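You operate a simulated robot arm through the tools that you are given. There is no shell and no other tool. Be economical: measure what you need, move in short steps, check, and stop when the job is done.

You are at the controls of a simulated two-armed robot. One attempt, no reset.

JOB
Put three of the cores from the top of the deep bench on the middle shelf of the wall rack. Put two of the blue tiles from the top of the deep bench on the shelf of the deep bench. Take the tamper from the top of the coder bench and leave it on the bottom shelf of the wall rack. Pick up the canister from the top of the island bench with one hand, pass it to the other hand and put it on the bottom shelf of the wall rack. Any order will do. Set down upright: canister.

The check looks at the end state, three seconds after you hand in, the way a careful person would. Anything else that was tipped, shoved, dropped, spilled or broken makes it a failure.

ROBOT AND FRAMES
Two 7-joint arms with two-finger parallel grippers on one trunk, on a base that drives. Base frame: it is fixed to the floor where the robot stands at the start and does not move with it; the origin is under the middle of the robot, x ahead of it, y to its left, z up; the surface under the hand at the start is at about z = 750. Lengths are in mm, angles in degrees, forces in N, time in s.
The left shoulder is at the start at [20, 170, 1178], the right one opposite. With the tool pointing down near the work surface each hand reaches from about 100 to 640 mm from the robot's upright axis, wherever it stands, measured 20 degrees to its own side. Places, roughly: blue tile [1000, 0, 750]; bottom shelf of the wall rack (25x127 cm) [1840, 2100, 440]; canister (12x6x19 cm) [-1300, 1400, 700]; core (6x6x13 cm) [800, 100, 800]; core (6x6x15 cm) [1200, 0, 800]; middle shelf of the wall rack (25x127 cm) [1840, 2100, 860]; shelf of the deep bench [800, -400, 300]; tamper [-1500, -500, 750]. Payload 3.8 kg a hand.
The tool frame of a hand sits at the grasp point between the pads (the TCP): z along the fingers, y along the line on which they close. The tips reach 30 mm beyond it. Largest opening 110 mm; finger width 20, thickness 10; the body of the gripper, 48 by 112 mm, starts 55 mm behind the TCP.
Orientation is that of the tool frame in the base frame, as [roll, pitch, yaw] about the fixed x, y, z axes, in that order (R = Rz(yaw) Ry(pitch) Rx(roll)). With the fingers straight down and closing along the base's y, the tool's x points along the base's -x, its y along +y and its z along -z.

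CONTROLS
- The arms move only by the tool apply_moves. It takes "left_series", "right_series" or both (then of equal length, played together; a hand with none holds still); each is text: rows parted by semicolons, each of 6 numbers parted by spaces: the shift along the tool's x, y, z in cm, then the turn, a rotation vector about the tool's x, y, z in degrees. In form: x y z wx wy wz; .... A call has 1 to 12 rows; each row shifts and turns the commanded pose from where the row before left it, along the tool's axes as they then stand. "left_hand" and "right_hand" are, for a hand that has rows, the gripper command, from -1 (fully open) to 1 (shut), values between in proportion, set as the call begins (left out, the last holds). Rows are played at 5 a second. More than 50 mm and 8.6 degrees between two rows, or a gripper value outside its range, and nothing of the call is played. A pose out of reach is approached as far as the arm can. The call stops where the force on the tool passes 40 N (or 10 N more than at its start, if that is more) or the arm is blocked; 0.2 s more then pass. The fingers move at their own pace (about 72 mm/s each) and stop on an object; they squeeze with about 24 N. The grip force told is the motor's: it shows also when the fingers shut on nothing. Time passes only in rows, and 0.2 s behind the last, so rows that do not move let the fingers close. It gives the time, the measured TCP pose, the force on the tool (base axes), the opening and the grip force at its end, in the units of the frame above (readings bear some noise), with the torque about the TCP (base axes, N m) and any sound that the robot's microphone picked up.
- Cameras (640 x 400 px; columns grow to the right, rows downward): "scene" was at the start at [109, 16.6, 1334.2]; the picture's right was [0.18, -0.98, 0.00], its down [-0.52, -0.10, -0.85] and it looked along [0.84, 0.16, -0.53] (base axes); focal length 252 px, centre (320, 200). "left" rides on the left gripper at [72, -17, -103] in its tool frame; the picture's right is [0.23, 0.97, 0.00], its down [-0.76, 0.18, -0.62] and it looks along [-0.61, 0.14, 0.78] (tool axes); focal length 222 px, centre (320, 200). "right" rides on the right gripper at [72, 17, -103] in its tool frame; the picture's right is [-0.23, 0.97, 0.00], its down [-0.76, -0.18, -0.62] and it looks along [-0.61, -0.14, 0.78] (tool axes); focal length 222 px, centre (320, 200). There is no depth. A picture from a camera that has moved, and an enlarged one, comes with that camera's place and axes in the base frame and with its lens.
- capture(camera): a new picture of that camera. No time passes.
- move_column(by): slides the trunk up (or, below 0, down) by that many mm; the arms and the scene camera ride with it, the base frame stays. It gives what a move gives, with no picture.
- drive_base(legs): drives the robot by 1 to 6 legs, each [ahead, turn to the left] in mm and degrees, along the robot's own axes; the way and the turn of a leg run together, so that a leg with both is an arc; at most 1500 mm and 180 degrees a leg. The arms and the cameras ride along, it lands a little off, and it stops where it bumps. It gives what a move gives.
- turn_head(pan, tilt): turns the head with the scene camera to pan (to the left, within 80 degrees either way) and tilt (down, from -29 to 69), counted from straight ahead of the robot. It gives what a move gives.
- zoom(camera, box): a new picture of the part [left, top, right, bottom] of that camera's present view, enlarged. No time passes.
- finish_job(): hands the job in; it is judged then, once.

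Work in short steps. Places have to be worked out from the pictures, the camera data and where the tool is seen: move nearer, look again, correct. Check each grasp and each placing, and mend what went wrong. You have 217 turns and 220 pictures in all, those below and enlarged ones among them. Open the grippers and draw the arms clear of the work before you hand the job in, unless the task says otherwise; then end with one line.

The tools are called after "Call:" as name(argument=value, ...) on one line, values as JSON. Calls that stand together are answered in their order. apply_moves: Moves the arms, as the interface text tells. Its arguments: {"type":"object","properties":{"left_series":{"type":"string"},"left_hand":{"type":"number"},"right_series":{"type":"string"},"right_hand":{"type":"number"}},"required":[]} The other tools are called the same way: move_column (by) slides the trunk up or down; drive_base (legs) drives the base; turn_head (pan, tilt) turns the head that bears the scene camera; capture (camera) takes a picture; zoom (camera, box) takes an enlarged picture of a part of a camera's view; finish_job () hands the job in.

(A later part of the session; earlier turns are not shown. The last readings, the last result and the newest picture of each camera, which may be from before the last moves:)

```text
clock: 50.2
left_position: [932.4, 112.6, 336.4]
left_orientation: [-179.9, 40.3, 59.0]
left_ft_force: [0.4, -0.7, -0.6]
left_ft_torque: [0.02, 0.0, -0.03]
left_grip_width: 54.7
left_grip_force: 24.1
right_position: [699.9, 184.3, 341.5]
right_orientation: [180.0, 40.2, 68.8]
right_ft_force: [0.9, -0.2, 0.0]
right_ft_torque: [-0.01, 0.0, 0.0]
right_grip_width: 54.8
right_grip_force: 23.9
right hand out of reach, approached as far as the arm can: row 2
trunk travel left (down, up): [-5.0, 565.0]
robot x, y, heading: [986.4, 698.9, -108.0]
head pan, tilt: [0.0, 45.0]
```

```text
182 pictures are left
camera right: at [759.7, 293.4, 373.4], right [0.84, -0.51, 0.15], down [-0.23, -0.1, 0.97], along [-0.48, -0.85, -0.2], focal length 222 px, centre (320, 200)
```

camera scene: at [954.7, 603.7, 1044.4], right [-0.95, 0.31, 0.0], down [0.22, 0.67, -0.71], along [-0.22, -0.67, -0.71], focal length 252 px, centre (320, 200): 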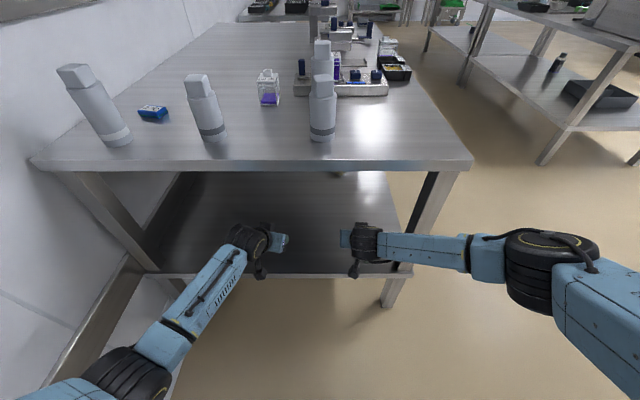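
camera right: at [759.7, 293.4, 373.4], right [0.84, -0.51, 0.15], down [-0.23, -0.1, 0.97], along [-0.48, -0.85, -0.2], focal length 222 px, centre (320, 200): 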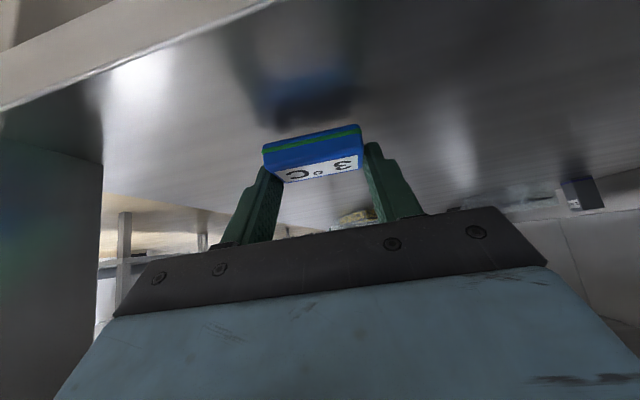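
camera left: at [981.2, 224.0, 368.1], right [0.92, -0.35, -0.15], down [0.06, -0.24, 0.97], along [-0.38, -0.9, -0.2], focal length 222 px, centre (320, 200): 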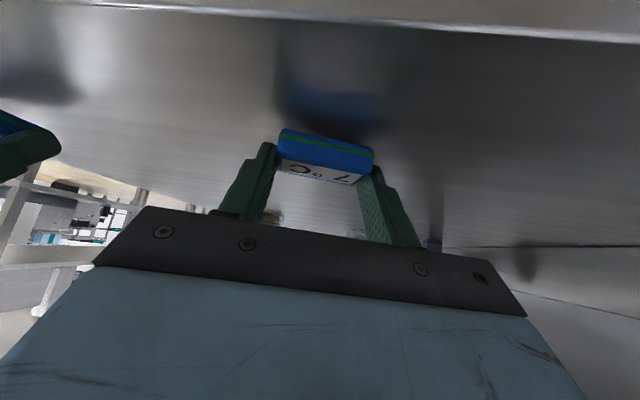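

The right arm is near its reach limit. Use the last 5 mm of trunk and pull the right hand back 15 mm while lowering it a bit.

Call:
move_column(by=-5)

Call:
apply_moves(right_series="1.15 0 -0.96 0 0 0;0.26 0 0.31 0 0 0;0 0 0 0 0 0")

Call:
capture(camera="left")

Call:
capture(camera="right")

```text
clock: 50.7
left_position: [932.5, 110.3, 331.7]
left_orientation: [-179.9, 40.3, 59.0]
left_ft_force: [-0.8, 0.4, 0.2]
left_ft_torque: [0.0, 0.07, 0.0]
left_grip_width: 54.7
left_grip_force: 23.9
right_position: [699.5, 183.7, 336.7]
right_orientation: [-180.0, 40.4, 68.8]
right_ft_force: [0.1, 0.2, -0.1]
right_ft_torque: [-0.03, -0.03, -0.04]
right_grip_width: 55.0
right_grip_force: 23.5
trunk travel left (down, up): [0.0, 570.0]
robot x, y, heading: [982.4, 701.0, -107.9]
head pan, tilt: [0.0, 45.0]
```

```text
clock: 51.5
left_position: [933.2, 110.9, 332.1]
left_orientation: [-179.9, 40.3, 59.0]
left_ft_force: [-0.4, -0.3, -0.2]
left_ft_torque: [0.02, 0.0, 0.01]
left_grip_width: 54.7
left_grip_force: 24.2
right_position: [704.7, 197.9, 333.2]
right_orientation: [180.0, 40.2, 68.8]
right_ft_force: [-0.2, 0.4, 0.4]
right_ft_torque: [0.01, 0.0, -0.03]
right_grip_width: 54.7
right_grip_force: 24.3
trunk travel left (down, up): [0.0, 570.0]
robot x, y, heading: [985.7, 702.9, -108.0]
head pan, tilt: [0.0, 45.0]
```

```text
181 pictures are left
camera left: at [981.5, 223.9, 363.2], right [0.92, -0.35, -0.15], down [0.06, -0.24, 0.97], along [-0.38, -0.9, -0.2], focal length 222 px, centre (320, 200)
```

left: 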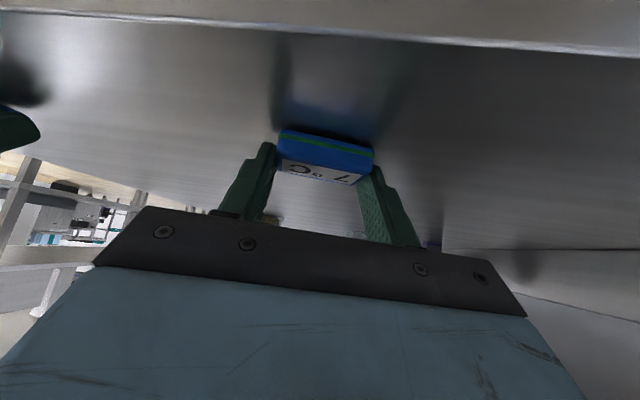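

```text
180 pictures are left
camera right: at [765.1, 307.1, 364.5], right [0.84, -0.51, 0.15], down [-0.23, -0.1, 0.97], along [-0.48, -0.85, -0.2], focal length 222 px, centre (320, 200)
```

right: 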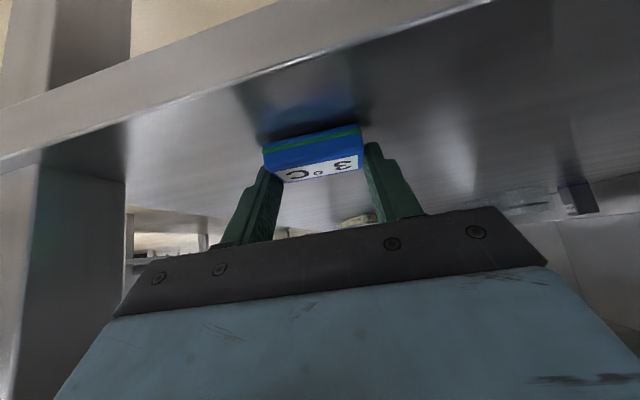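

Almost touching. Lower both 3–4 mm more.

Call:
apply_moves(left_series="0.1 0 0.12 0 0 0;0.1 0 0.12 0 0 0;0 0 0 0 0 0", right_series="0.13 0 0.15 0 0 0;0.13 0 0.15 0 0 0;0 0 0 0 0 0")

Call:
capture(camera="right")

Call:
capture(camera="left")

```text
clock: 52.3
left_position: [932.6, 110.5, 329.5]
left_orientation: [-180.0, 40.5, 59.1]
left_ft_force: [1.3, 0.2, 2.8]
left_ft_torque: [-0.07, -0.12, 0.0]
left_grip_width: 54.9
left_grip_force: 24.2
right_position: [704.4, 197.8, 330.0]
right_orientation: [-180.0, 40.5, 68.9]
right_ft_force: [-1.7, -0.2, 8.2]
right_ft_torque: [-0.09, 0.11, -0.02]
right_grip_width: 54.9
right_grip_force: 24.0
trunk travel left (down, up): [0.0, 570.0]
robot x, y, heading: [988.9, 702.6, -107.7]
head pan, tilt: [0.0, 45.0]
```

```text
179 pictures are left
camera right: at [764.8, 307.0, 361.5], right [0.85, -0.51, 0.15], down [-0.23, -0.1, 0.97], along [-0.48, -0.85, -0.2], focal length 222 px, centre (320, 200)
```

right: 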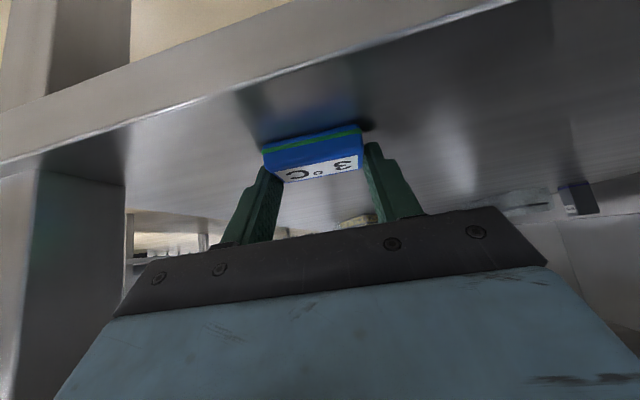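

```text
178 pictures are left
camera left: at [981.3, 223.5, 361.0], right [0.92, -0.35, -0.15], down [0.06, -0.24, 0.97], along [-0.38, -0.9, -0.2], focal length 222 px, centre (320, 200)
```

left: 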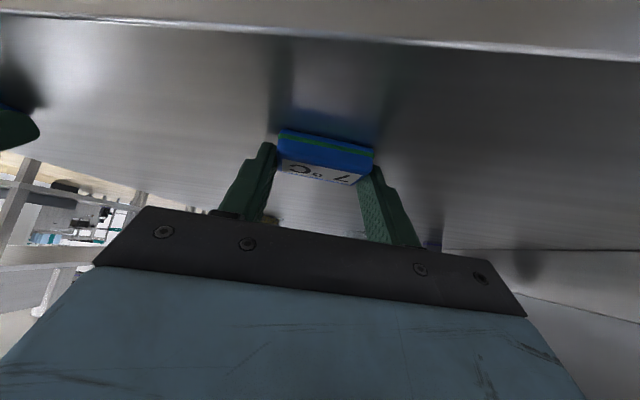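

Both tiles touch the shelf. Open, then lift straight up a bit.

Call:
apply_moves(left_series="0 0 0 0 0 0;0 0 0 0 0 0;0 0 0 0 0 0;0 0 0 0 0 0;-1.3 0 -1.5 0 0 0;-1.9 0 -2.3 0 0 0;-1.9 0 -2.3 0 0 0", right_series="0 0 0 0 0 0;0 0 0 0 0 0;0 0 0 0 0 0;0 0 0 0 0 0;-1.3 0 -1.5 0 0 0;-1.9 0 -2.3 0 0 0;-1.9 0 -2.3 0 0 0", left_hand=-1, right_hand=-1)

Call:
capture(camera="right")

Call:
capture(camera="left")

```text
clock: 53.9
left_position: [934.3, 112.1, 407.2]
left_orientation: [-179.9, 40.3, 59.0]
left_ft_force: [0.1, 0.0, -0.5]
left_ft_torque: [-0.01, -0.02, -0.01]
left_grip_width: 110.1
left_grip_force: 0.2
right_position: [706.0, 199.1, 407.8]
right_orientation: [180.0, 40.2, 68.7]
right_ft_force: [-0.2, 0.3, 0.0]
right_ft_torque: [0.01, -0.02, -0.02]
right_grip_width: 110.0
right_grip_force: 0.0
trunk travel left (down, up): [0.0, 570.0]
robot x, y, heading: [986.0, 700.9, -108.3]
head pan, tilt: [0.0, 45.0]
```

```text
177 pictures are left
camera right: at [765.8, 307.9, 439.8], right [0.84, -0.51, 0.15], down [-0.23, -0.1, 0.97], along [-0.48, -0.85, -0.2], focal length 222 px, centre (320, 200)
```

right: 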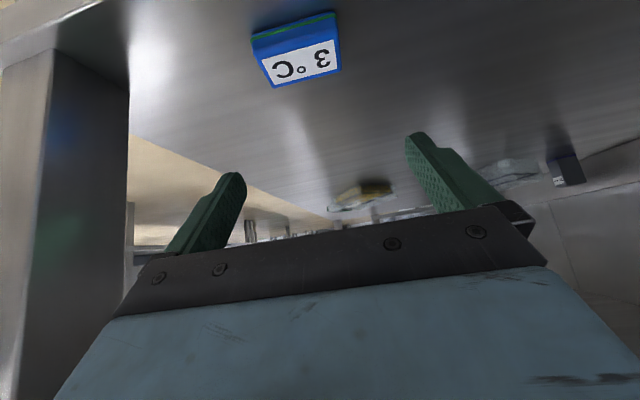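

```text
176 pictures are left
camera left: at [982.1, 224.2, 439.4], right [0.92, -0.35, -0.15], down [0.06, -0.24, 0.97], along [-0.38, -0.9, -0.2], focal length 222 px, centre (320, 200)
```

left: 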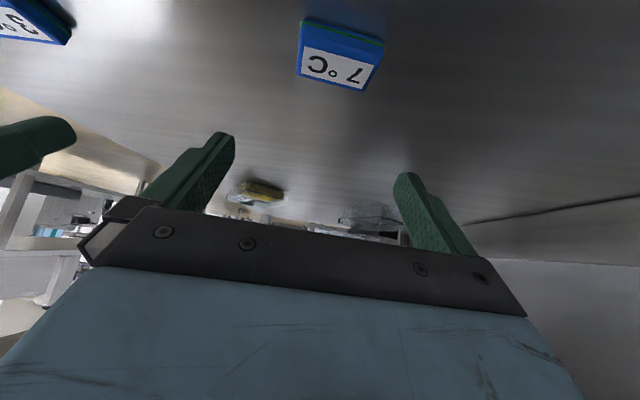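

Both tiles lie flat on the shelf. Now back away, raise the trunk, and turn slightly to face bottles B1 and B3.

Call:
drive_base(legs=[[-320, 0], [0, 7.5]])

Call:
move_column(by=275)

Call:
apply_moves(left_series="0 0 0 0 -8 0;0 0 0 0 -8 0;0 0 0 0 -8 0;0 0 0 -4.2 0 -5;0 0 0 -4.2 0 -5", right_series="0 0 0 0 -8 0;0 0 0 0 -8 0;0 0 0 0 -8 0;0 0 0 -1 0 -1.2;0 0 0 -1 0 -1.2")

Call:
turn_head(pan=0, tilt=30)

Call:
capture(camera="scene")

```text
clock: 56.7
left_position: [1111.9, 415.3, 407.6]
left_orientation: [-179.9, 40.4, 66.9]
left_ft_force: [0.1, 0.6, 0.2]
left_ft_torque: [0.02, -0.02, -0.01]
left_grip_width: 110.0
left_grip_force: 0.1
right_position: [873.6, 471.3, 406.7]
right_orientation: [180.0, 40.3, 76.5]
right_ft_force: [0.0, -0.2, -0.3]
right_ft_torque: [0.0, 0.0, -0.03]
right_grip_width: 110.1
right_grip_force: 0.0
trunk travel left (down, up): [0.0, 570.0]
robot x, y, heading: [1087.7, 1005.8, -100.3]
head pan, tilt: [0.0, 45.0]
```

```text
clock: 59.5
left_position: [1111.8, 414.9, 681.7]
left_orientation: [-179.9, 40.3, 66.7]
left_ft_force: [-0.1, 0.6, -1.0]
left_ft_torque: [0.0, 0.01, -0.01]
left_grip_width: 109.8
left_grip_force: 0.0
right_position: [874.0, 471.2, 683.1]
right_orientation: [-179.9, 40.3, 76.5]
right_ft_force: [0.9, -0.2, -0.5]
right_ft_torque: [0.02, 0.0, -0.01]
right_grip_width: 109.7
right_grip_force: 0.1
trunk travel left (down, up): [-275.0, 295.0]
robot x, y, heading: [1083.7, 1007.9, -100.4]
head pan, tilt: [0.0, 45.0]
```

```text
clock: 60.6
left_position: [1111.0, 413.7, 681.4]
left_orientation: [-168.0, 63.2, 89.4]
left_ft_force: [0.5, -0.2, 0.6]
left_ft_torque: [0.0, -0.03, -0.01]
left_grip_width: 110.0
left_grip_force: 0.0
right_position: [920.9, 427.1, 707.7]
right_orientation: [-176.4, 62.1, 78.9]
right_ft_force: [-0.5, -0.1, -0.2]
right_ft_torque: [-0.01, -0.01, 0.02]
right_grip_width: 110.2
right_grip_force: 0.1
right hand out of reach, approached as far as the arm can: row 2, 3, 4
trunk travel left (down, up): [-275.0, 295.0]
robot x, y, heading: [1087.4, 1003.8, -100.3]
head pan, tilt: [0.0, 45.0]
```

```text
clock: 61.4
left_position: [1110.4, 415.3, 682.4]
left_orientation: [-168.0, 63.2, 89.4]
left_ft_force: [-1.0, -0.7, -0.5]
left_ft_torque: [0.0, 0.0, -0.01]
left_grip_width: 109.9
left_grip_force: 0.0
right_position: [919.6, 427.3, 706.8]
right_orientation: [-176.4, 62.2, 78.9]
right_ft_force: [0.0, 0.2, -0.2]
right_ft_torque: [-0.01, -0.01, 0.0]
right_grip_width: 109.9
right_grip_force: 0.0
trunk travel left (down, up): [-275.0, 295.0]
robot x, y, heading: [1086.3, 1002.5, -100.3]
head pan, tilt: [0.0, 30.0]
```

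```text
175 pictures are left
camera scene: at [1065.0, 896.4, 1336.9], right [-0.98, 0.18, 0.0], down [0.09, 0.49, -0.87], along [-0.16, -0.85, -0.5], focal length 252 px, centre (320, 200)
```

scene: 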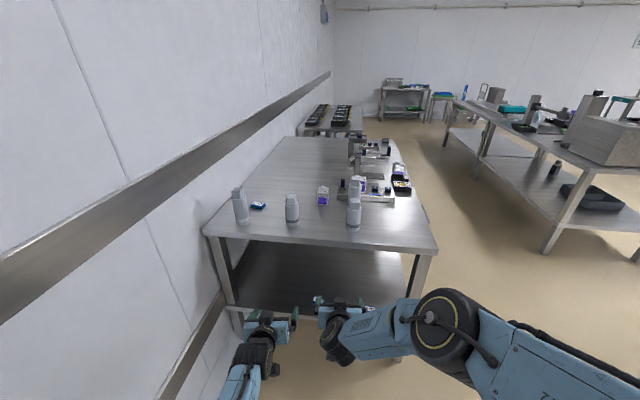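

The right arm hit a limit at this low height, and my yaw-correction rolled the left. I correct the left orientation and raise both hands to ~z 815.

Call:
apply_moves(left_series="0 0 0 -3.3 -1.3 4.6;-4.08 0 -1.9 0 0 0;-4.08 0 -1.9 0 0 0;-4.08 0 -1.9 0 0 0;0 0 0 0 0 0", right_series="0 0 0 0 0 0;-4.08 0 -1.9 0 0 0;-4.08 0 -1.9 0 0 0;-4.08 0 -1.9 0 0 0;0 0 0 0 0 0")

```text
clock: 62.6
left_position: [1111.1, 414.3, 817.4]
left_orientation: [179.7, 65.0, 79.2]
left_ft_force: [-0.2, -0.2, -0.8]
left_ft_torque: [0.0, 0.03, -0.02]
left_grip_width: 110.0
left_grip_force: 0.0
right_position: [922.4, 421.5, 840.9]
right_orientation: [-176.8, 62.5, 78.9]
right_ft_force: [-0.1, 0.3, 0.6]
right_ft_torque: [0.0, 0.01, -0.02]
right_grip_width: 110.0
right_grip_force: 0.1
trunk travel left (down, up): [-275.0, 295.0]
robot x, y, heading: [1083.8, 1005.9, -100.4]
head pan, tilt: [0.0, 30.0]
```

Let me zoom on the two bottles for a precise location.

Call:
zoom(camera="scene", box=[220, 170, 380, 270])

```text
4.00 times, centred on (300, 220) of scene
camera zoom: at [1065.1, 896.2, 1336.9], right [-0.98, 0.18, 0.0], down [0.09, 0.49, -0.87], along [-0.16, -0.85, -0.5], focal length 1008 px, centre (400, 120)
```

zoom: 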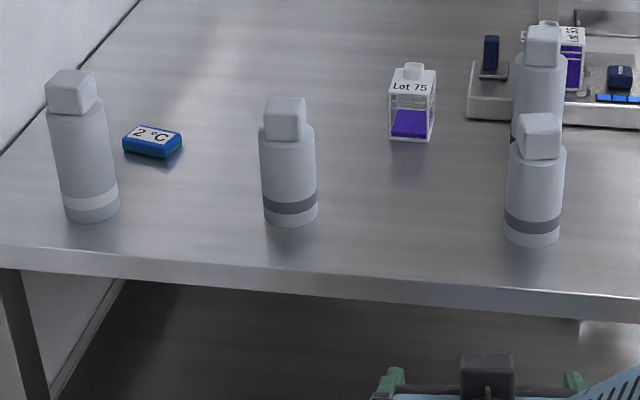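

Bottles: B1 f≈902, r≈+127; B3 f≈936, r≈−109. I set hands at matching lateral positions and offsets, then drive forward 280.

Call:
apply_moves(left_series="0 0 0 0 0 0;0 -2.5 0 0 0 0;0 0 0 0 0 0;0 0 0 0 0 0;0 0 0 0 0 0", right_series="0 0 0 -3.8 -2.5 -0.3;1.6 -2.47 -1.5 0 0 0;1.6 -2.47 -1.5 0 0 0;1.6 -2.47 -1.5 0 0 0;0 0 0 0 0 0")

Call:
drive_base(legs=[[270, 0]])

Call:
capture(camera="left")

Call:
capture(camera="right")

Call:
capture(camera="scene")

```text
clock: 63.8
left_position: [1092.9, 416.9, 815.6]
left_orientation: [177.5, 64.9, 77.5]
left_ft_force: [0.0, 0.0, -0.1]
left_ft_torque: [-0.01, 0.02, 0.01]
left_grip_width: 110.0
left_grip_force: 0.0
right_position: [911.2, 474.8, 849.7]
right_orientation: [-178.9, 64.4, 79.9]
right_ft_force: [0.0, 0.4, -0.7]
right_ft_torque: [-0.02, 0.01, 0.02]
right_grip_width: 109.9
right_grip_force: 0.0
right hand out of reach, approached as far as the arm can: row 2, 3, 4
trunk travel left (down, up): [-275.0, 295.0]
robot x, y, heading: [1085.1, 1006.1, -100.3]
head pan, tilt: [0.0, 30.0]
```

```text
clock: 65.7
left_position: [1044.5, 152.2, 815.2]
left_orientation: [177.5, 65.0, 77.3]
left_ft_force: [-0.7, 0.6, -0.5]
left_ft_torque: [0.02, 0.01, -0.02]
left_grip_width: 110.1
left_grip_force: 0.1
right_position: [861.0, 210.5, 850.0]
right_orientation: [-178.9, 64.4, 79.7]
right_ft_force: [0.3, 0.5, -0.2]
right_ft_torque: [-0.03, 0.02, -0.02]
right_grip_width: 109.9
right_grip_force: 0.1
trunk travel left (down, up): [-275.0, 295.0]
robot x, y, heading: [1037.5, 744.7, -100.5]
head pan, tilt: [0.0, 30.0]
```

```text
173 pictures are left
camera left: at [1049.5, 276.3, 792.6], right [0.98, -0.08, -0.19], down [0.2, 0.21, 0.96], along [-0.04, -0.97, 0.22], focal length 222 px, centre (320, 200)
```

left: 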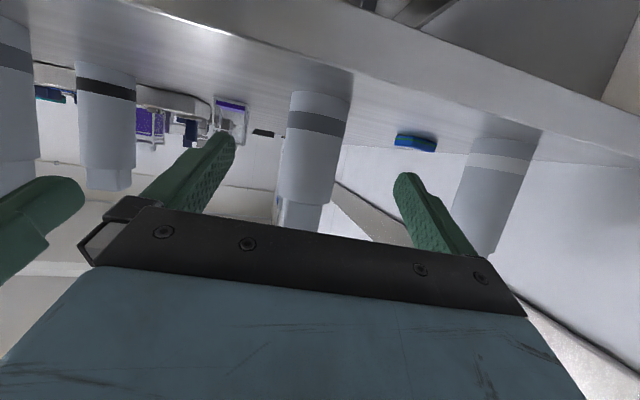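

```text
172 pictures are left
camera right: at [902.2, 330.6, 829.0], right [0.94, -0.29, 0.2], down [-0.12, 0.26, 0.96], along [-0.33, -0.92, 0.21], focal length 222 px, centre (320, 200)
```

right: 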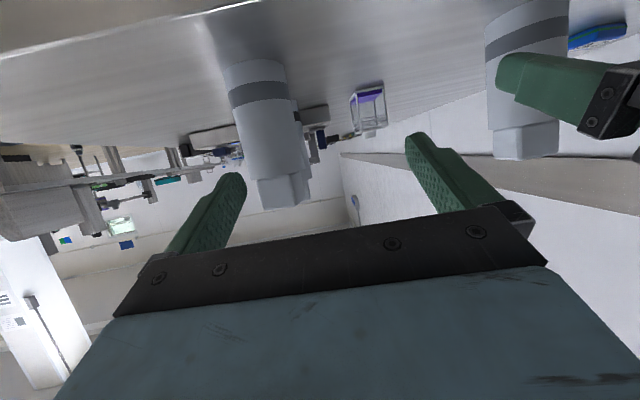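

```text
171 pictures are left
camera scene: at [1016.2, 631.8, 1336.9], right [-0.98, 0.18, 0.0], down [0.09, 0.49, -0.87], along [-0.16, -0.85, -0.5], focal length 252 px, centre (320, 200)
```

scene: 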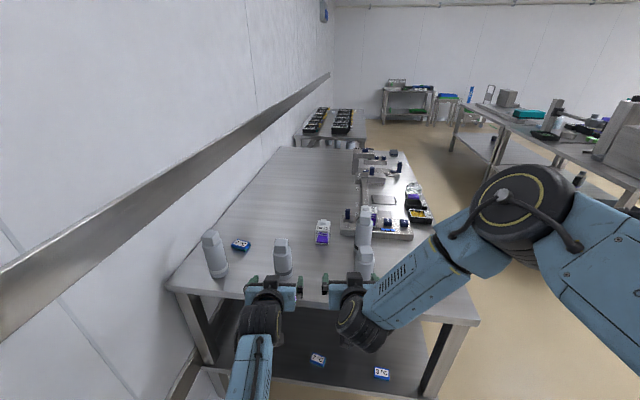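

The right arm is limited at close range. I'll back up a little and turn right 6° so B1 lies nearer the robot's centre-line, further ahead, where the right arm reaches.

Call:
drive_base(legs=[[-60, 0], [0, -6]])

Call:
apply_moves(left_series="0 0 0 2.5 0 0;0 3 0 0 0 0;0 3 0 0 0 0", right_series="1.35 0.8 0.63 0 0 0;1.35 0.8 0.63 0 0 0;0 0 0 -1 -0.6 0")

```text
clock: 67.2
left_position: [993.8, 213.1, 813.5]
left_orientation: [177.2, 65.0, 71.2]
left_ft_force: [-0.2, 0.7, 0.3]
left_ft_torque: [0.02, -0.04, -0.03]
left_grip_width: 110.2
left_grip_force: 0.1
right_position: [817.8, 292.4, 849.6]
right_orientation: [-179.0, 64.4, 73.7]
right_ft_force: [-0.2, -0.1, 0.6]
right_ft_torque: [-0.01, 0.01, 0.02]
right_grip_width: 109.6
right_grip_force: 0.1
trunk travel left (down, up): [-275.0, 295.0]
robot x, y, heading: [1052.5, 799.5, -106.7]
head pan, tilt: [0.0, 30.0]
```

```text
clock: 68.0
left_position: [1050.2, 194.1, 816.6]
left_orientation: [179.8, 65.0, 71.2]
left_ft_force: [0.0, -0.1, -0.8]
left_ft_torque: [0.02, -0.02, 0.0]
left_grip_width: 110.0
left_grip_force: 0.0
right_position: [835.2, 287.3, 820.9]
right_orientation: [-178.7, 64.3, 73.7]
right_ft_force: [-0.2, -0.5, 0.1]
right_ft_torque: [0.0, -0.02, -0.01]
right_grip_width: 110.1
right_grip_force: 0.0
trunk travel left (down, up): [-275.0, 295.0]
robot x, y, heading: [1045.3, 799.6, -106.6]
head pan, tilt: [0.0, 30.0]
```

Hands are laterally aligned now; right needs 151 mm, left 131 mm. Even that out with the arms and drive 85 mm, then look.

Call:
apply_moves(left_series="0 0.9 0 0 0 0", right_series="-0.85 0 1.8 0 0 0")

Call:
drive_base(legs=[[85, 0]])

Call:
capture(camera="left")

Call:
capture(camera="right")

Call:
capture(camera="scene")

```text
clock: 68.4
left_position: [1059.1, 192.0, 816.6]
left_orientation: [179.7, 65.1, 71.1]
left_ft_force: [0.4, 0.5, 0.1]
left_ft_torque: [-0.01, -0.02, 0.02]
left_grip_width: 110.0
left_grip_force: 0.0
right_position: [832.2, 265.4, 824.0]
right_orientation: [-179.6, 64.8, 73.8]
right_ft_force: [0.7, -0.2, 0.1]
right_ft_torque: [-0.02, 0.0, 0.03]
right_grip_width: 110.0
right_grip_force: 0.0
right hand out of reach, approached as far as the arm can: row 1
trunk travel left (down, up): [-275.0, 295.0]
robot x, y, heading: [1047.7, 800.2, -106.5]
head pan, tilt: [0.0, 30.0]
```

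```text
clock: 69.5
left_position: [1035.8, 110.9, 815.6]
left_orientation: [179.6, 64.9, 71.1]
left_ft_force: [-0.4, 0.2, -0.4]
left_ft_torque: [-0.04, -0.01, 0.01]
left_grip_width: 109.8
left_grip_force: 0.1
right_position: [809.0, 183.6, 822.3]
right_orientation: [-179.7, 64.7, 73.8]
right_ft_force: [0.0, 0.6, 0.0]
right_ft_torque: [-0.02, -0.05, 0.0]
right_grip_width: 110.1
right_grip_force: 0.1
trunk travel left (down, up): [-275.0, 295.0]
robot x, y, heading: [1026.9, 717.6, -106.1]
head pan, tilt: [0.0, 30.0]
```

```text
170 pictures are left
camera left: at [1058.6, 232.9, 793.3], right [0.95, -0.22, -0.2], down [0.24, 0.17, 0.95], along [-0.17, -0.96, 0.22], focal length 222 px, centre (320, 200)
```

left: 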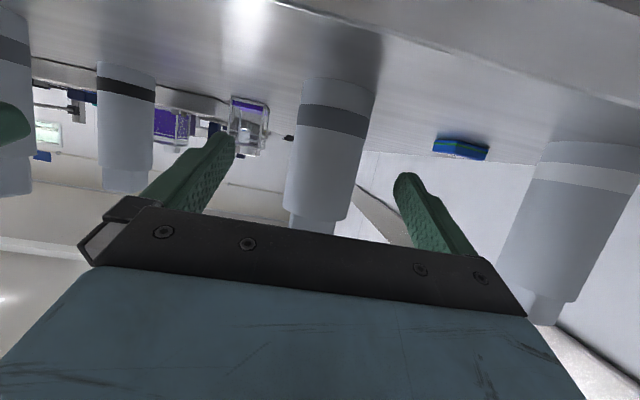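

```text
169 pictures are left
camera right: at [860.3, 299.6, 802.4], right [0.91, -0.37, 0.2], down [-0.1, 0.28, 0.96], along [-0.41, -0.89, 0.21], focal length 222 px, centre (320, 200)
```

right: 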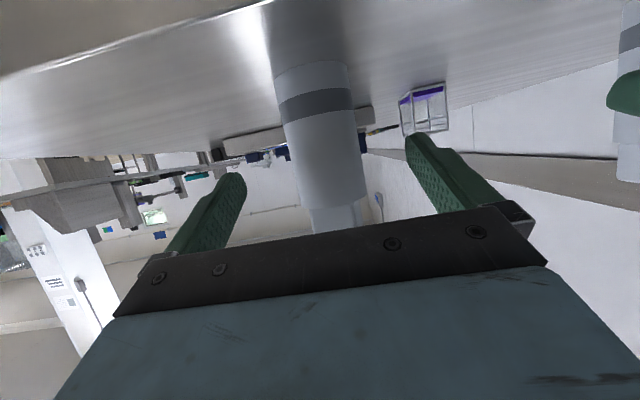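

```text
168 pictures are left
camera scene: at [991.6, 612.2, 1336.8], right [-0.96, 0.28, 0.0], down [0.14, 0.48, -0.87], along [-0.25, -0.83, -0.5], focal length 252 px, centre (320, 200)
```

scene: 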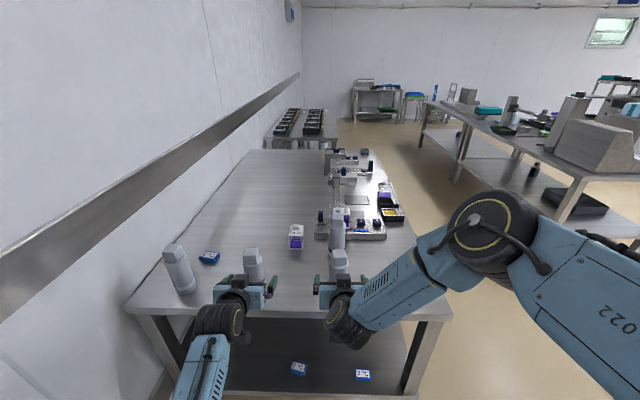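

Both bottles are centred (left needs +7 mm). Nudge and drive 40 mm closer.

Call:
apply_moves(left_series="0 0.7 0 0 0 0")

Call:
drive_base(legs=[[40, 0]])

Call:
capture(camera="left")

Call:
capture(camera="right")

```text
clock: 69.9
left_position: [1041.2, 109.2, 815.6]
left_orientation: [179.6, 64.9, 71.0]
left_ft_force: [-0.3, -0.1, 0.3]
left_ft_torque: [0.03, -0.02, 0.02]
left_grip_width: 109.8
left_grip_force: 0.1
right_position: [808.0, 184.5, 823.5]
right_orientation: [-179.5, 64.7, 73.8]
right_ft_force: [0.0, 0.2, -1.4]
right_ft_torque: [0.03, 0.0, -0.01]
right_grip_width: 110.0
right_grip_force: 0.1
trunk travel left (down, up): [-275.0, 295.0]
robot x, y, heading: [1027.5, 718.7, -106.0]
head pan, tilt: [0.0, 30.0]
```

```text
clock: 70.8
left_position: [1030.0, 71.1, 815.2]
left_orientation: [179.7, 64.8, 71.1]
left_ft_force: [0.5, -0.2, -0.4]
left_ft_torque: [0.01, 0.0, 0.01]
left_grip_width: 109.9
left_grip_force: 0.1
right_position: [797.5, 146.8, 824.0]
right_orientation: [-179.6, 64.6, 73.7]
right_ft_force: [-0.4, 0.0, -0.8]
right_ft_torque: [0.0, 0.01, -0.01]
right_grip_width: 109.9
right_grip_force: 0.0
trunk travel left (down, up): [-275.0, 295.0]
robot x, y, heading: [1014.3, 685.9, -106.5]
head pan, tilt: [0.0, 30.0]
```

```text
167 pictures are left
camera left: at [1054.0, 192.8, 793.2], right [0.95, -0.22, -0.2], down [0.24, 0.17, 0.95], along [-0.17, -0.96, 0.22], focal length 222 px, centre (320, 200)
```

left: 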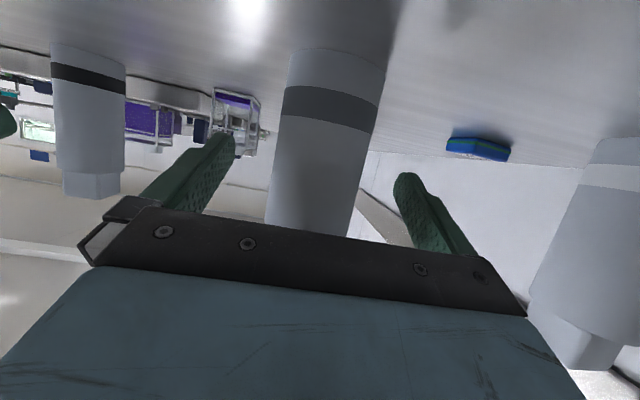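

```text
166 pictures are left
camera right: at [849.1, 261.5, 802.4], right [0.91, -0.37, 0.2], down [-0.1, 0.28, 0.96], along [-0.41, -0.89, 0.21], focal length 222 px, centre (320, 200)
```

right: 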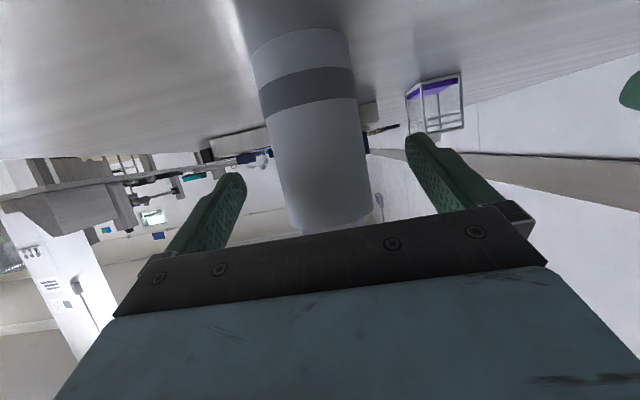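

Bottles are between the fingers, axis ~1 cm beyond TCP. Advance left 8 mm and close both hands.

Call:
apply_moves(left_series="-0.34 0 0.72 0 0 0")

Call:
apply_moves(left_series="0 0 0 0 0 0;0 0 0 0 0 0;0 0 0 0 0 0;0 0 0 0 0 0;0 0 0 0 0 0", right_series="0 0 0 0 0 0;0 0 0 0 0 0;0 0 0 0 0 0;0 0 0 0 0 0;0 0 0 0 0 0", left_hand=1, right_hand=1)

Call:
capture(camera="left")

Call:
capture(camera="right")

```text
clock: 71.2
left_position: [1027.6, 63.3, 816.1]
left_orientation: [179.8, 64.9, 71.1]
left_ft_force: [0.3, -0.8, 0.5]
left_ft_torque: [0.0, 0.01, 0.01]
left_grip_width: 110.1
left_grip_force: 0.1
right_position: [797.9, 146.2, 822.5]
right_orientation: [-179.6, 64.7, 73.8]
right_ft_force: [-0.2, -0.3, 1.1]
right_ft_torque: [0.0, -0.02, 0.0]
right_grip_width: 109.8
right_grip_force: 0.1
trunk travel left (down, up): [-275.0, 295.0]
robot x, y, heading: [1011.4, 681.0, -106.7]
head pan, tilt: [0.0, 30.0]
```

```text
clock: 72.4
left_position: [1028.4, 63.7, 815.4]
left_orientation: [179.7, 65.0, 71.1]
left_ft_force: [0.4, -0.5, -0.4]
left_ft_torque: [0.0, 0.0, -0.01]
left_grip_width: 53.3
left_grip_force: 24.3
right_position: [797.6, 146.0, 823.8]
right_orientation: [-179.6, 64.7, 73.7]
right_ft_force: [0.1, 0.0, 0.8]
right_ft_torque: [0.03, 0.01, -0.02]
right_grip_width: 52.7
right_grip_force: 23.6
trunk travel left (down, up): [-275.0, 295.0]
robot x, y, heading: [1016.0, 684.2, -106.5]
head pan, tilt: [0.0, 30.0]
```

```text
165 pictures are left
camera left: at [1052.1, 185.9, 793.8], right [0.95, -0.22, -0.2], down [0.24, 0.17, 0.95], along [-0.17, -0.96, 0.22], focal length 222 px, centre (320, 200)
```

left: 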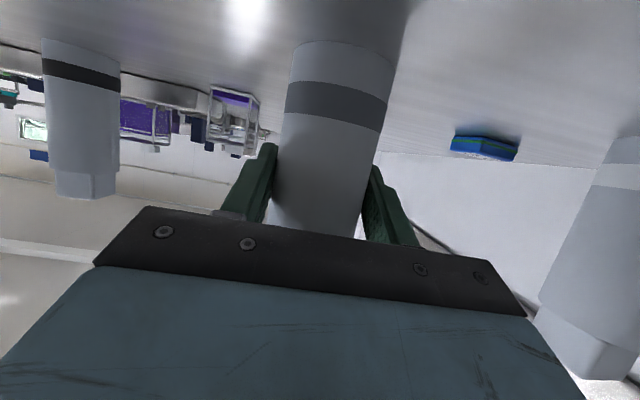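

```text
164 pictures are left
camera right: at [849.4, 262.3, 802.9], right [0.91, -0.37, 0.2], down [-0.1, 0.28, 0.96], along [-0.41, -0.89, 0.22], focal length 222 px, centre (320, 200)
```

right: 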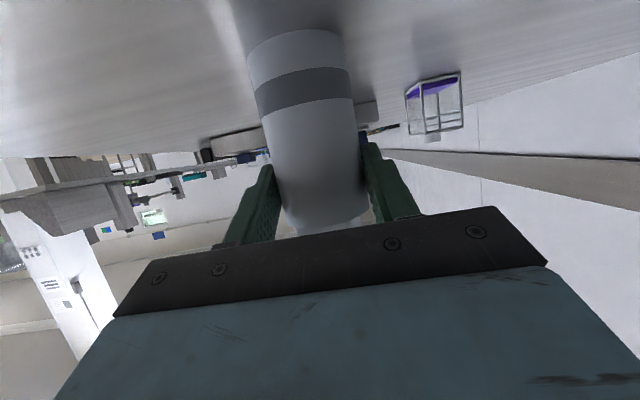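

Both gripped at ~53 mm. Lift with the trunk by 180 mm.

Call:
move_column(by=180)

Call:
capture(camera="scene")

```text
clock: 74.4
left_position: [1028.2, 62.8, 996.8]
left_orientation: [179.8, 65.0, 71.0]
left_ft_force: [-0.7, 0.1, -0.8]
left_ft_torque: [0.01, 0.02, -0.02]
left_grip_width: 53.4
left_grip_force: 24.1
right_position: [797.7, 146.0, 1003.8]
right_orientation: [-179.6, 64.8, 73.6]
right_ft_force: [-0.4, 0.6, -2.3]
right_ft_torque: [0.02, 0.03, 0.02]
right_grip_width: 52.7
right_grip_force: 24.1
trunk travel left (down, up): [-455.0, 115.0]
robot x, y, heading: [1014.5, 682.5, -106.4]
head pan, tilt: [0.0, 30.0]
```

```text
163 pictures are left
camera scene: at [980.7, 575.1, 1516.9], right [-0.96, 0.28, 0.0], down [0.14, 0.48, -0.87], along [-0.25, -0.83, -0.5], focal length 252 px, centre (320, 200)
```

scene: 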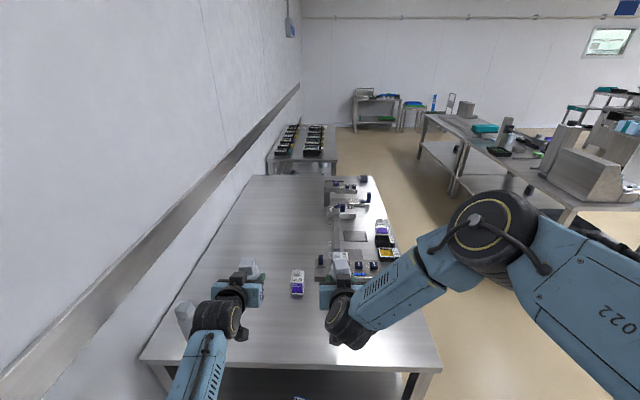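

Lifted. Back away, turn away from the wall, and head to the front of the rack.

Call:
drive_base(legs=[[-600, 0], [0, -92], [500, 0], [0, -77]])

Call:
turn_head(pan=0, tilt=20)

Call:
capture(camera="scene")

Call:
turn_head(pan=-70, tilt=20)

Call:
capture(camera="scene")

```text
clock: 87.6
left_position: [586.8, 2026.6, 995.6]
left_orientation: [179.6, 64.9, -98.7]
left_ft_force: [-1.1, -0.5, -0.6]
left_ft_torque: [-0.04, 0.02, 0.02]
left_grip_width: 53.2
left_grip_force: 23.8
right_position: [828.4, 1985.2, 1004.0]
right_orientation: [-179.6, 64.7, -96.1]
right_ft_force: [0.2, 0.5, -1.0]
right_ft_torque: [0.0, -0.02, 0.0]
right_grip_width: 52.7
right_grip_force: 24.4
trunk travel left (down, up): [-455.0, 115.0]
robot x, y, heading: [709.7, 1419.6, 83.6]
head pan, tilt: [0.0, 30.0]
```

```text
clock: 88.3
left_position: [585.1, 2025.3, 995.2]
left_orientation: [179.5, 64.9, -98.7]
left_ft_force: [-0.3, 0.4, -0.7]
left_ft_torque: [0.04, -0.04, -0.01]
left_grip_width: 53.3
left_grip_force: 24.2
right_position: [828.6, 1985.2, 1002.7]
right_orientation: [-179.5, 64.7, -96.0]
right_ft_force: [-0.7, 1.1, -0.5]
right_ft_torque: [-0.04, 0.02, -0.01]
right_grip_width: 52.6
right_grip_force: 23.6
trunk travel left (down, up): [-455.0, 115.0]
robot x, y, heading: [712.0, 1417.3, 83.7]
head pan, tilt: [0.0, 20.0]
```

```text
162 pictures are left
camera scene: at [723.9, 1534.1, 1533.0], right [0.99, -0.11, 0.0], down [-0.04, -0.34, -0.94], along [0.1, 0.93, -0.34], focal length 252 px, centre (320, 200)
```

scene: 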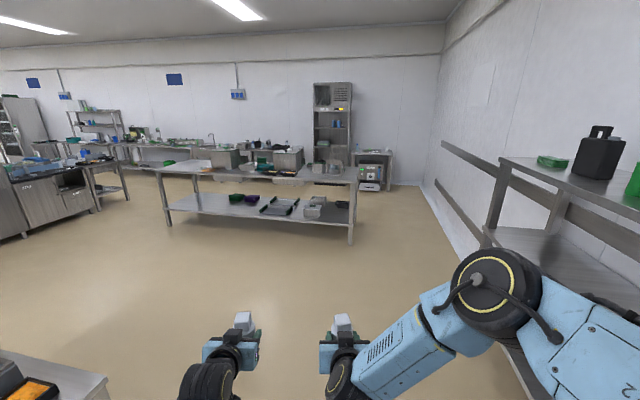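

```text
clock: 89.7
left_position: [586.2, 2026.5, 996.1]
left_orientation: [179.6, 64.9, -98.6]
left_ft_force: [-0.1, -0.7, -1.2]
left_ft_torque: [-0.03, 0.0, 0.0]
left_grip_width: 53.2
left_grip_force: 24.0
right_position: [828.7, 1986.4, 1004.0]
right_orientation: [-179.7, 64.7, -96.0]
right_ft_force: [0.2, -0.8, -1.0]
right_ft_torque: [-0.02, -0.03, -0.02]
right_grip_width: 52.7
right_grip_force: 24.4
trunk travel left (down, up): [-455.0, 115.0]
robot x, y, heading: [713.3, 1418.1, 84.0]
head pan, tilt: [-70.0, 20.0]
```

```text
161 pictures are left
camera scene: at [804.3, 1463.7, 1533.0], right [0.24, -0.97, 0.0], down [-0.33, -0.08, -0.94], along [0.91, 0.22, -0.34], focal length 252 px, centre (320, 200)
```

scene: 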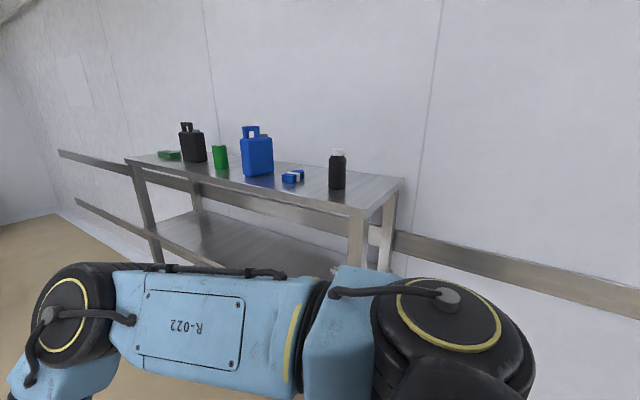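

Rack front edge runs from about (1417,1497) to (1783,2715), facing heading ≈ −17°, top shelf ≈1280. Drive to a point 800 mm in front of it and face it.

Call:
drive_base(legs=[[0, 2], [684, 0], [0, -102.5]])

Call:
turn_head(pan=0, tilt=30)

Call:
capture(camera="scene")

Call:
capture(camera="left")

Call:
capture(camera="right")

```text
clock: 98.2
left_position: [1380.5, 2121.7, 994.8]
left_orientation: [179.6, 64.9, 160.9]
left_ft_force: [-0.1, -0.5, -0.9]
left_ft_torque: [0.0, 0.0, -0.01]
left_grip_width: 53.5
left_grip_force: 23.6
right_position: [1296.1, 1890.3, 1003.1]
right_orientation: [-179.6, 64.7, 163.7]
right_ft_force: [-0.1, 0.1, -0.7]
right_ft_torque: [-0.02, 0.01, 0.01]
right_grip_width: 52.6
right_grip_force: 23.9
trunk travel left (down, up): [-455.0, 115.0]
robot x, y, heading: [765.9, 2107.3, -16.4]
head pan, tilt: [-70.0, 20.0]
```

```text
clock: 99.6
left_position: [1379.7, 2120.4, 996.0]
left_orientation: [179.6, 64.9, 161.0]
left_ft_force: [0.4, -0.8, -0.6]
left_ft_torque: [-0.01, -0.01, 0.03]
left_grip_width: 53.0
left_grip_force: 24.3
right_position: [1296.7, 1890.6, 1004.4]
right_orientation: [-179.6, 64.6, 163.7]
right_ft_force: [0.1, 0.0, -0.5]
right_ft_torque: [-0.01, 0.05, -0.02]
right_grip_width: 52.5
right_grip_force: 24.0
trunk travel left (down, up): [-455.0, 115.0]
robot x, y, heading: [761.7, 2110.1, -16.7]
head pan, tilt: [0.0, 30.0]
```

```text
160 pictures are left
camera scene: at [868.5, 2074.5, 1517.0], right [-0.29, -0.96, 0.0], down [-0.48, 0.14, -0.87], along [0.83, -0.25, -0.5], focal length 252 px, centre (320, 200)
```

scene: 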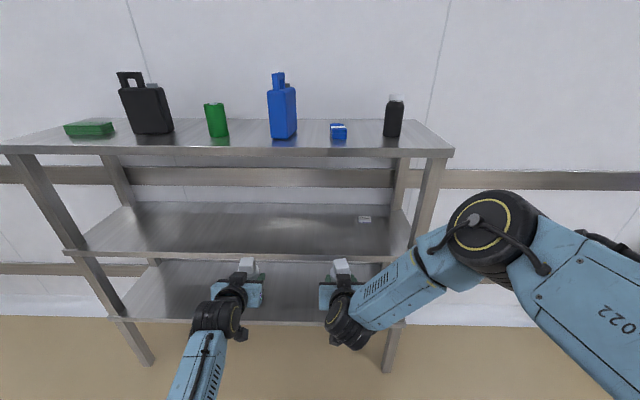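

```text
159 pictures are left
camera left: at [1257.4, 2144.3, 973.5], right [0.22, 0.95, -0.2], down [-0.17, 0.24, 0.95], along [0.96, -0.18, 0.22], focal length 222 px, centre (320, 200)
```

left: 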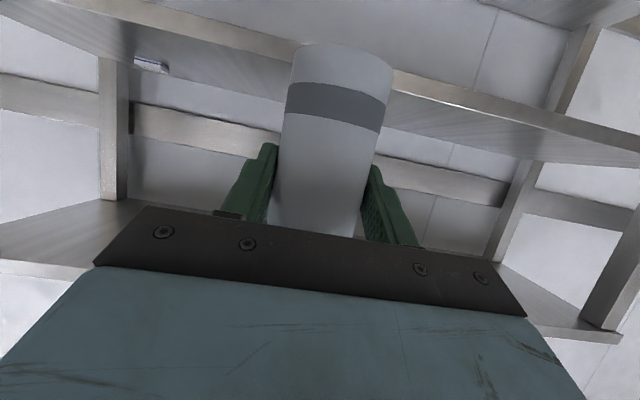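

```text
158 pictures are left
camera right: at [1182.8, 1943.6, 982.6], right [0.37, 0.91, 0.2], down [-0.28, -0.1, 0.96], along [0.88, -0.41, 0.22], focal length 222 px, centre (320, 200)
```

right: 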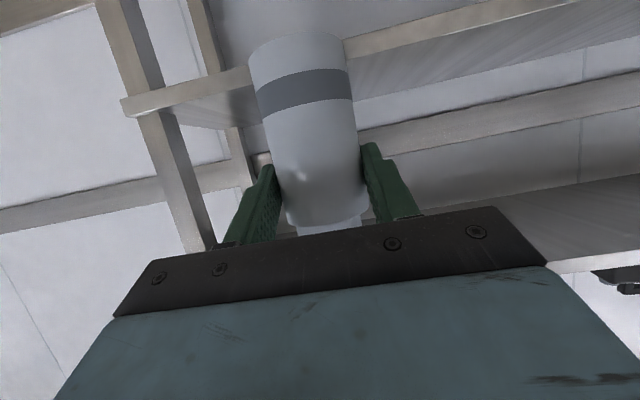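

Rack front ≈815 mm ahead of the axis; bottles clear the middle shelf by ~70 mm. Drive 230 mm and check.

Call:
drive_base(legs=[[230, 0]])

Call:
capture(camera="scene")

Call:
capture(camera="left")

Call:
capture(camera="right")

```text
clock: 101.3
left_position: [1601.7, 2053.9, 994.3]
left_orientation: [179.5, 64.9, 160.7]
left_ft_force: [0.9, 1.0, -1.3]
left_ft_torque: [-0.02, -0.03, 0.0]
left_grip_width: 53.2
left_grip_force: 23.9
right_position: [1517.2, 1822.3, 1003.2]
right_orientation: [-179.5, 64.7, 163.5]
right_ft_force: [0.1, -0.8, -0.5]
right_ft_torque: [-0.02, 0.02, -0.02]
right_grip_width: 52.2
right_grip_force: 23.9
trunk travel left (down, up): [-455.0, 115.0]
robot x, y, heading: [979.9, 2035.8, -16.5]
head pan, tilt: [0.0, 30.0]
```

```text
157 pictures are left
camera scene: at [1089.8, 2008.2, 1516.9], right [-0.29, -0.96, 0.0], down [-0.48, 0.14, -0.87], along [0.83, -0.25, -0.5], focal length 252 px, centre (320, 200)
```

scene: 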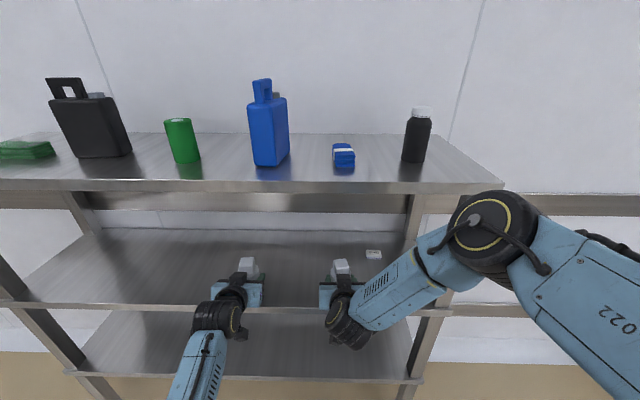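

```text
156 pictures are left
camera left: at [1478.4, 2077.1, 973.2], right [0.22, 0.95, -0.2], down [-0.17, 0.24, 0.95], along [0.96, -0.18, 0.22], focal length 222 px, centre (320, 200)
```

left: 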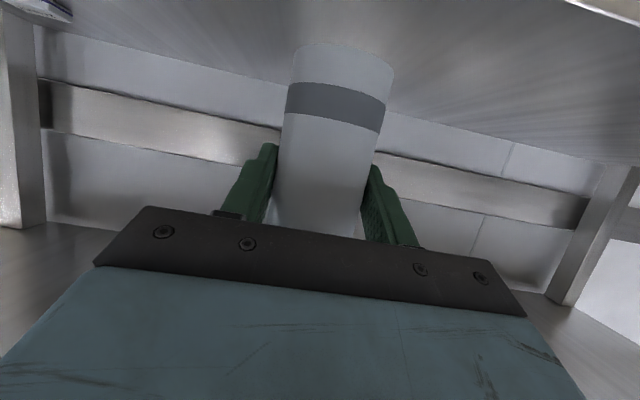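

```text
155 pictures are left
camera right: at [1403.3, 1876.6, 982.3], right [0.38, 0.9, 0.2], down [-0.28, -0.1, 0.96], along [0.88, -0.42, 0.21], focal length 222 px, centre (320, 200)
```

right: 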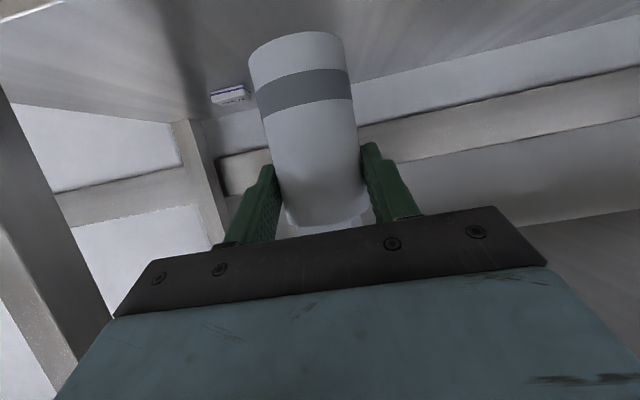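

Shelf front is ≈604 mm ahead now; drive another 115 mm so bottles are ~100 mm inside, then check before lowering.

Call:
drive_base(legs=[[115, 0]])

Call:
capture(camera="scene")

Call:
move_column(by=-50)

Call:
capture(camera="left")

Call:
capture(camera="right")

```text
clock: 102.5
left_position: [1710.2, 2020.3, 995.4]
left_orientation: [179.7, 64.9, 160.8]
left_ft_force: [0.3, 0.0, -0.6]
left_ft_torque: [0.01, 0.01, -0.02]
left_grip_width: 53.1
left_grip_force: 24.0
right_position: [1626.3, 1789.9, 1003.4]
right_orientation: [-179.6, 64.7, 163.5]
right_ft_force: [0.1, 0.9, 0.1]
right_ft_torque: [-0.02, 0.02, 0.02]
right_grip_width: 52.6
right_grip_force: 24.5
trunk travel left (down, up): [-455.0, 115.0]
robot x, y, heading: [1093.1, 2006.3, -16.9]
head pan, tilt: [0.0, 30.0]
```

```text
154 pictures are left
camera scene: at [1198.9, 1975.3, 1516.9], right [-0.29, -0.96, 0.0], down [-0.48, 0.14, -0.87], along [0.83, -0.25, -0.5], focal length 252 px, centre (320, 200)
```

scene: 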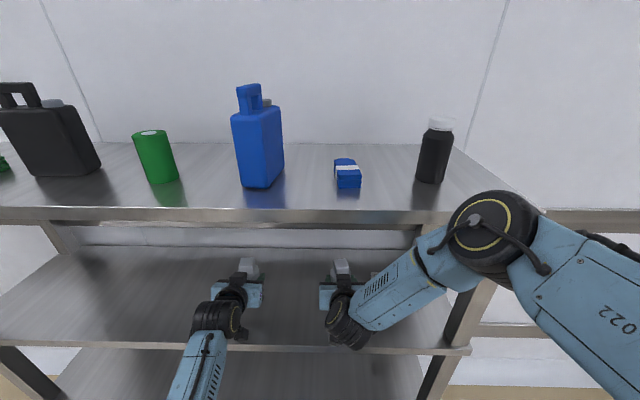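

```text
clock: 103.5
left_position: [1709.0, 2020.8, 945.4]
left_orientation: [179.6, 64.8, 160.8]
left_ft_force: [-0.5, 0.7, -0.5]
left_ft_torque: [-0.02, 0.0, 0.03]
left_grip_width: 53.2
left_grip_force: 23.9
right_position: [1626.0, 1789.3, 953.9]
right_orientation: [-179.7, 64.7, 163.5]
right_ft_force: [0.4, -0.7, -0.2]
right_ft_torque: [-0.05, 0.04, 0.01]
right_grip_width: 52.3
right_grip_force: 24.6
trunk travel left (down, up): [-405.0, 165.0]
robot x, y, heading: [1092.4, 2010.0, -16.9]
head pan, tilt: [0.0, 30.0]
```

```text
153 pictures are left
camera left: at [1587.0, 2044.0, 923.3], right [0.22, 0.95, -0.2], down [-0.17, 0.24, 0.95], along [0.96, -0.18, 0.22], focal length 222 px, centre (320, 200)
```

left: 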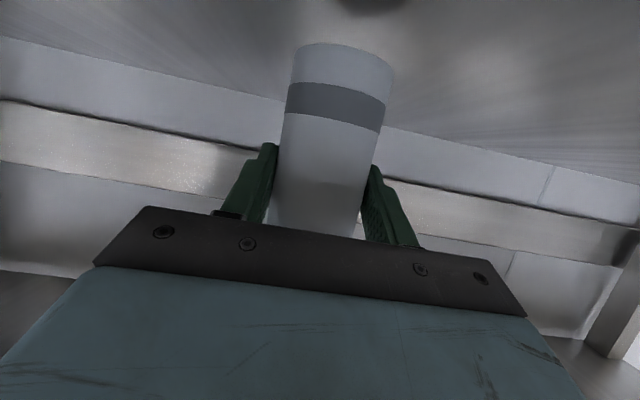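

```text
152 pictures are left
camera right: at [1511.7, 1843.6, 932.6], right [0.38, 0.9, 0.2], down [-0.28, -0.1, 0.96], along [0.88, -0.42, 0.21], focal length 222 px, centre (320, 200)
```

right: 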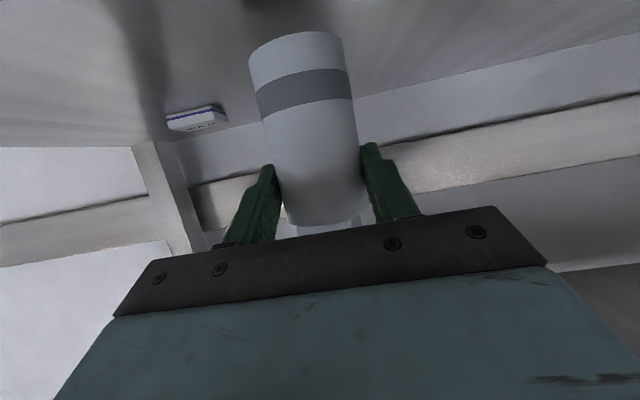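

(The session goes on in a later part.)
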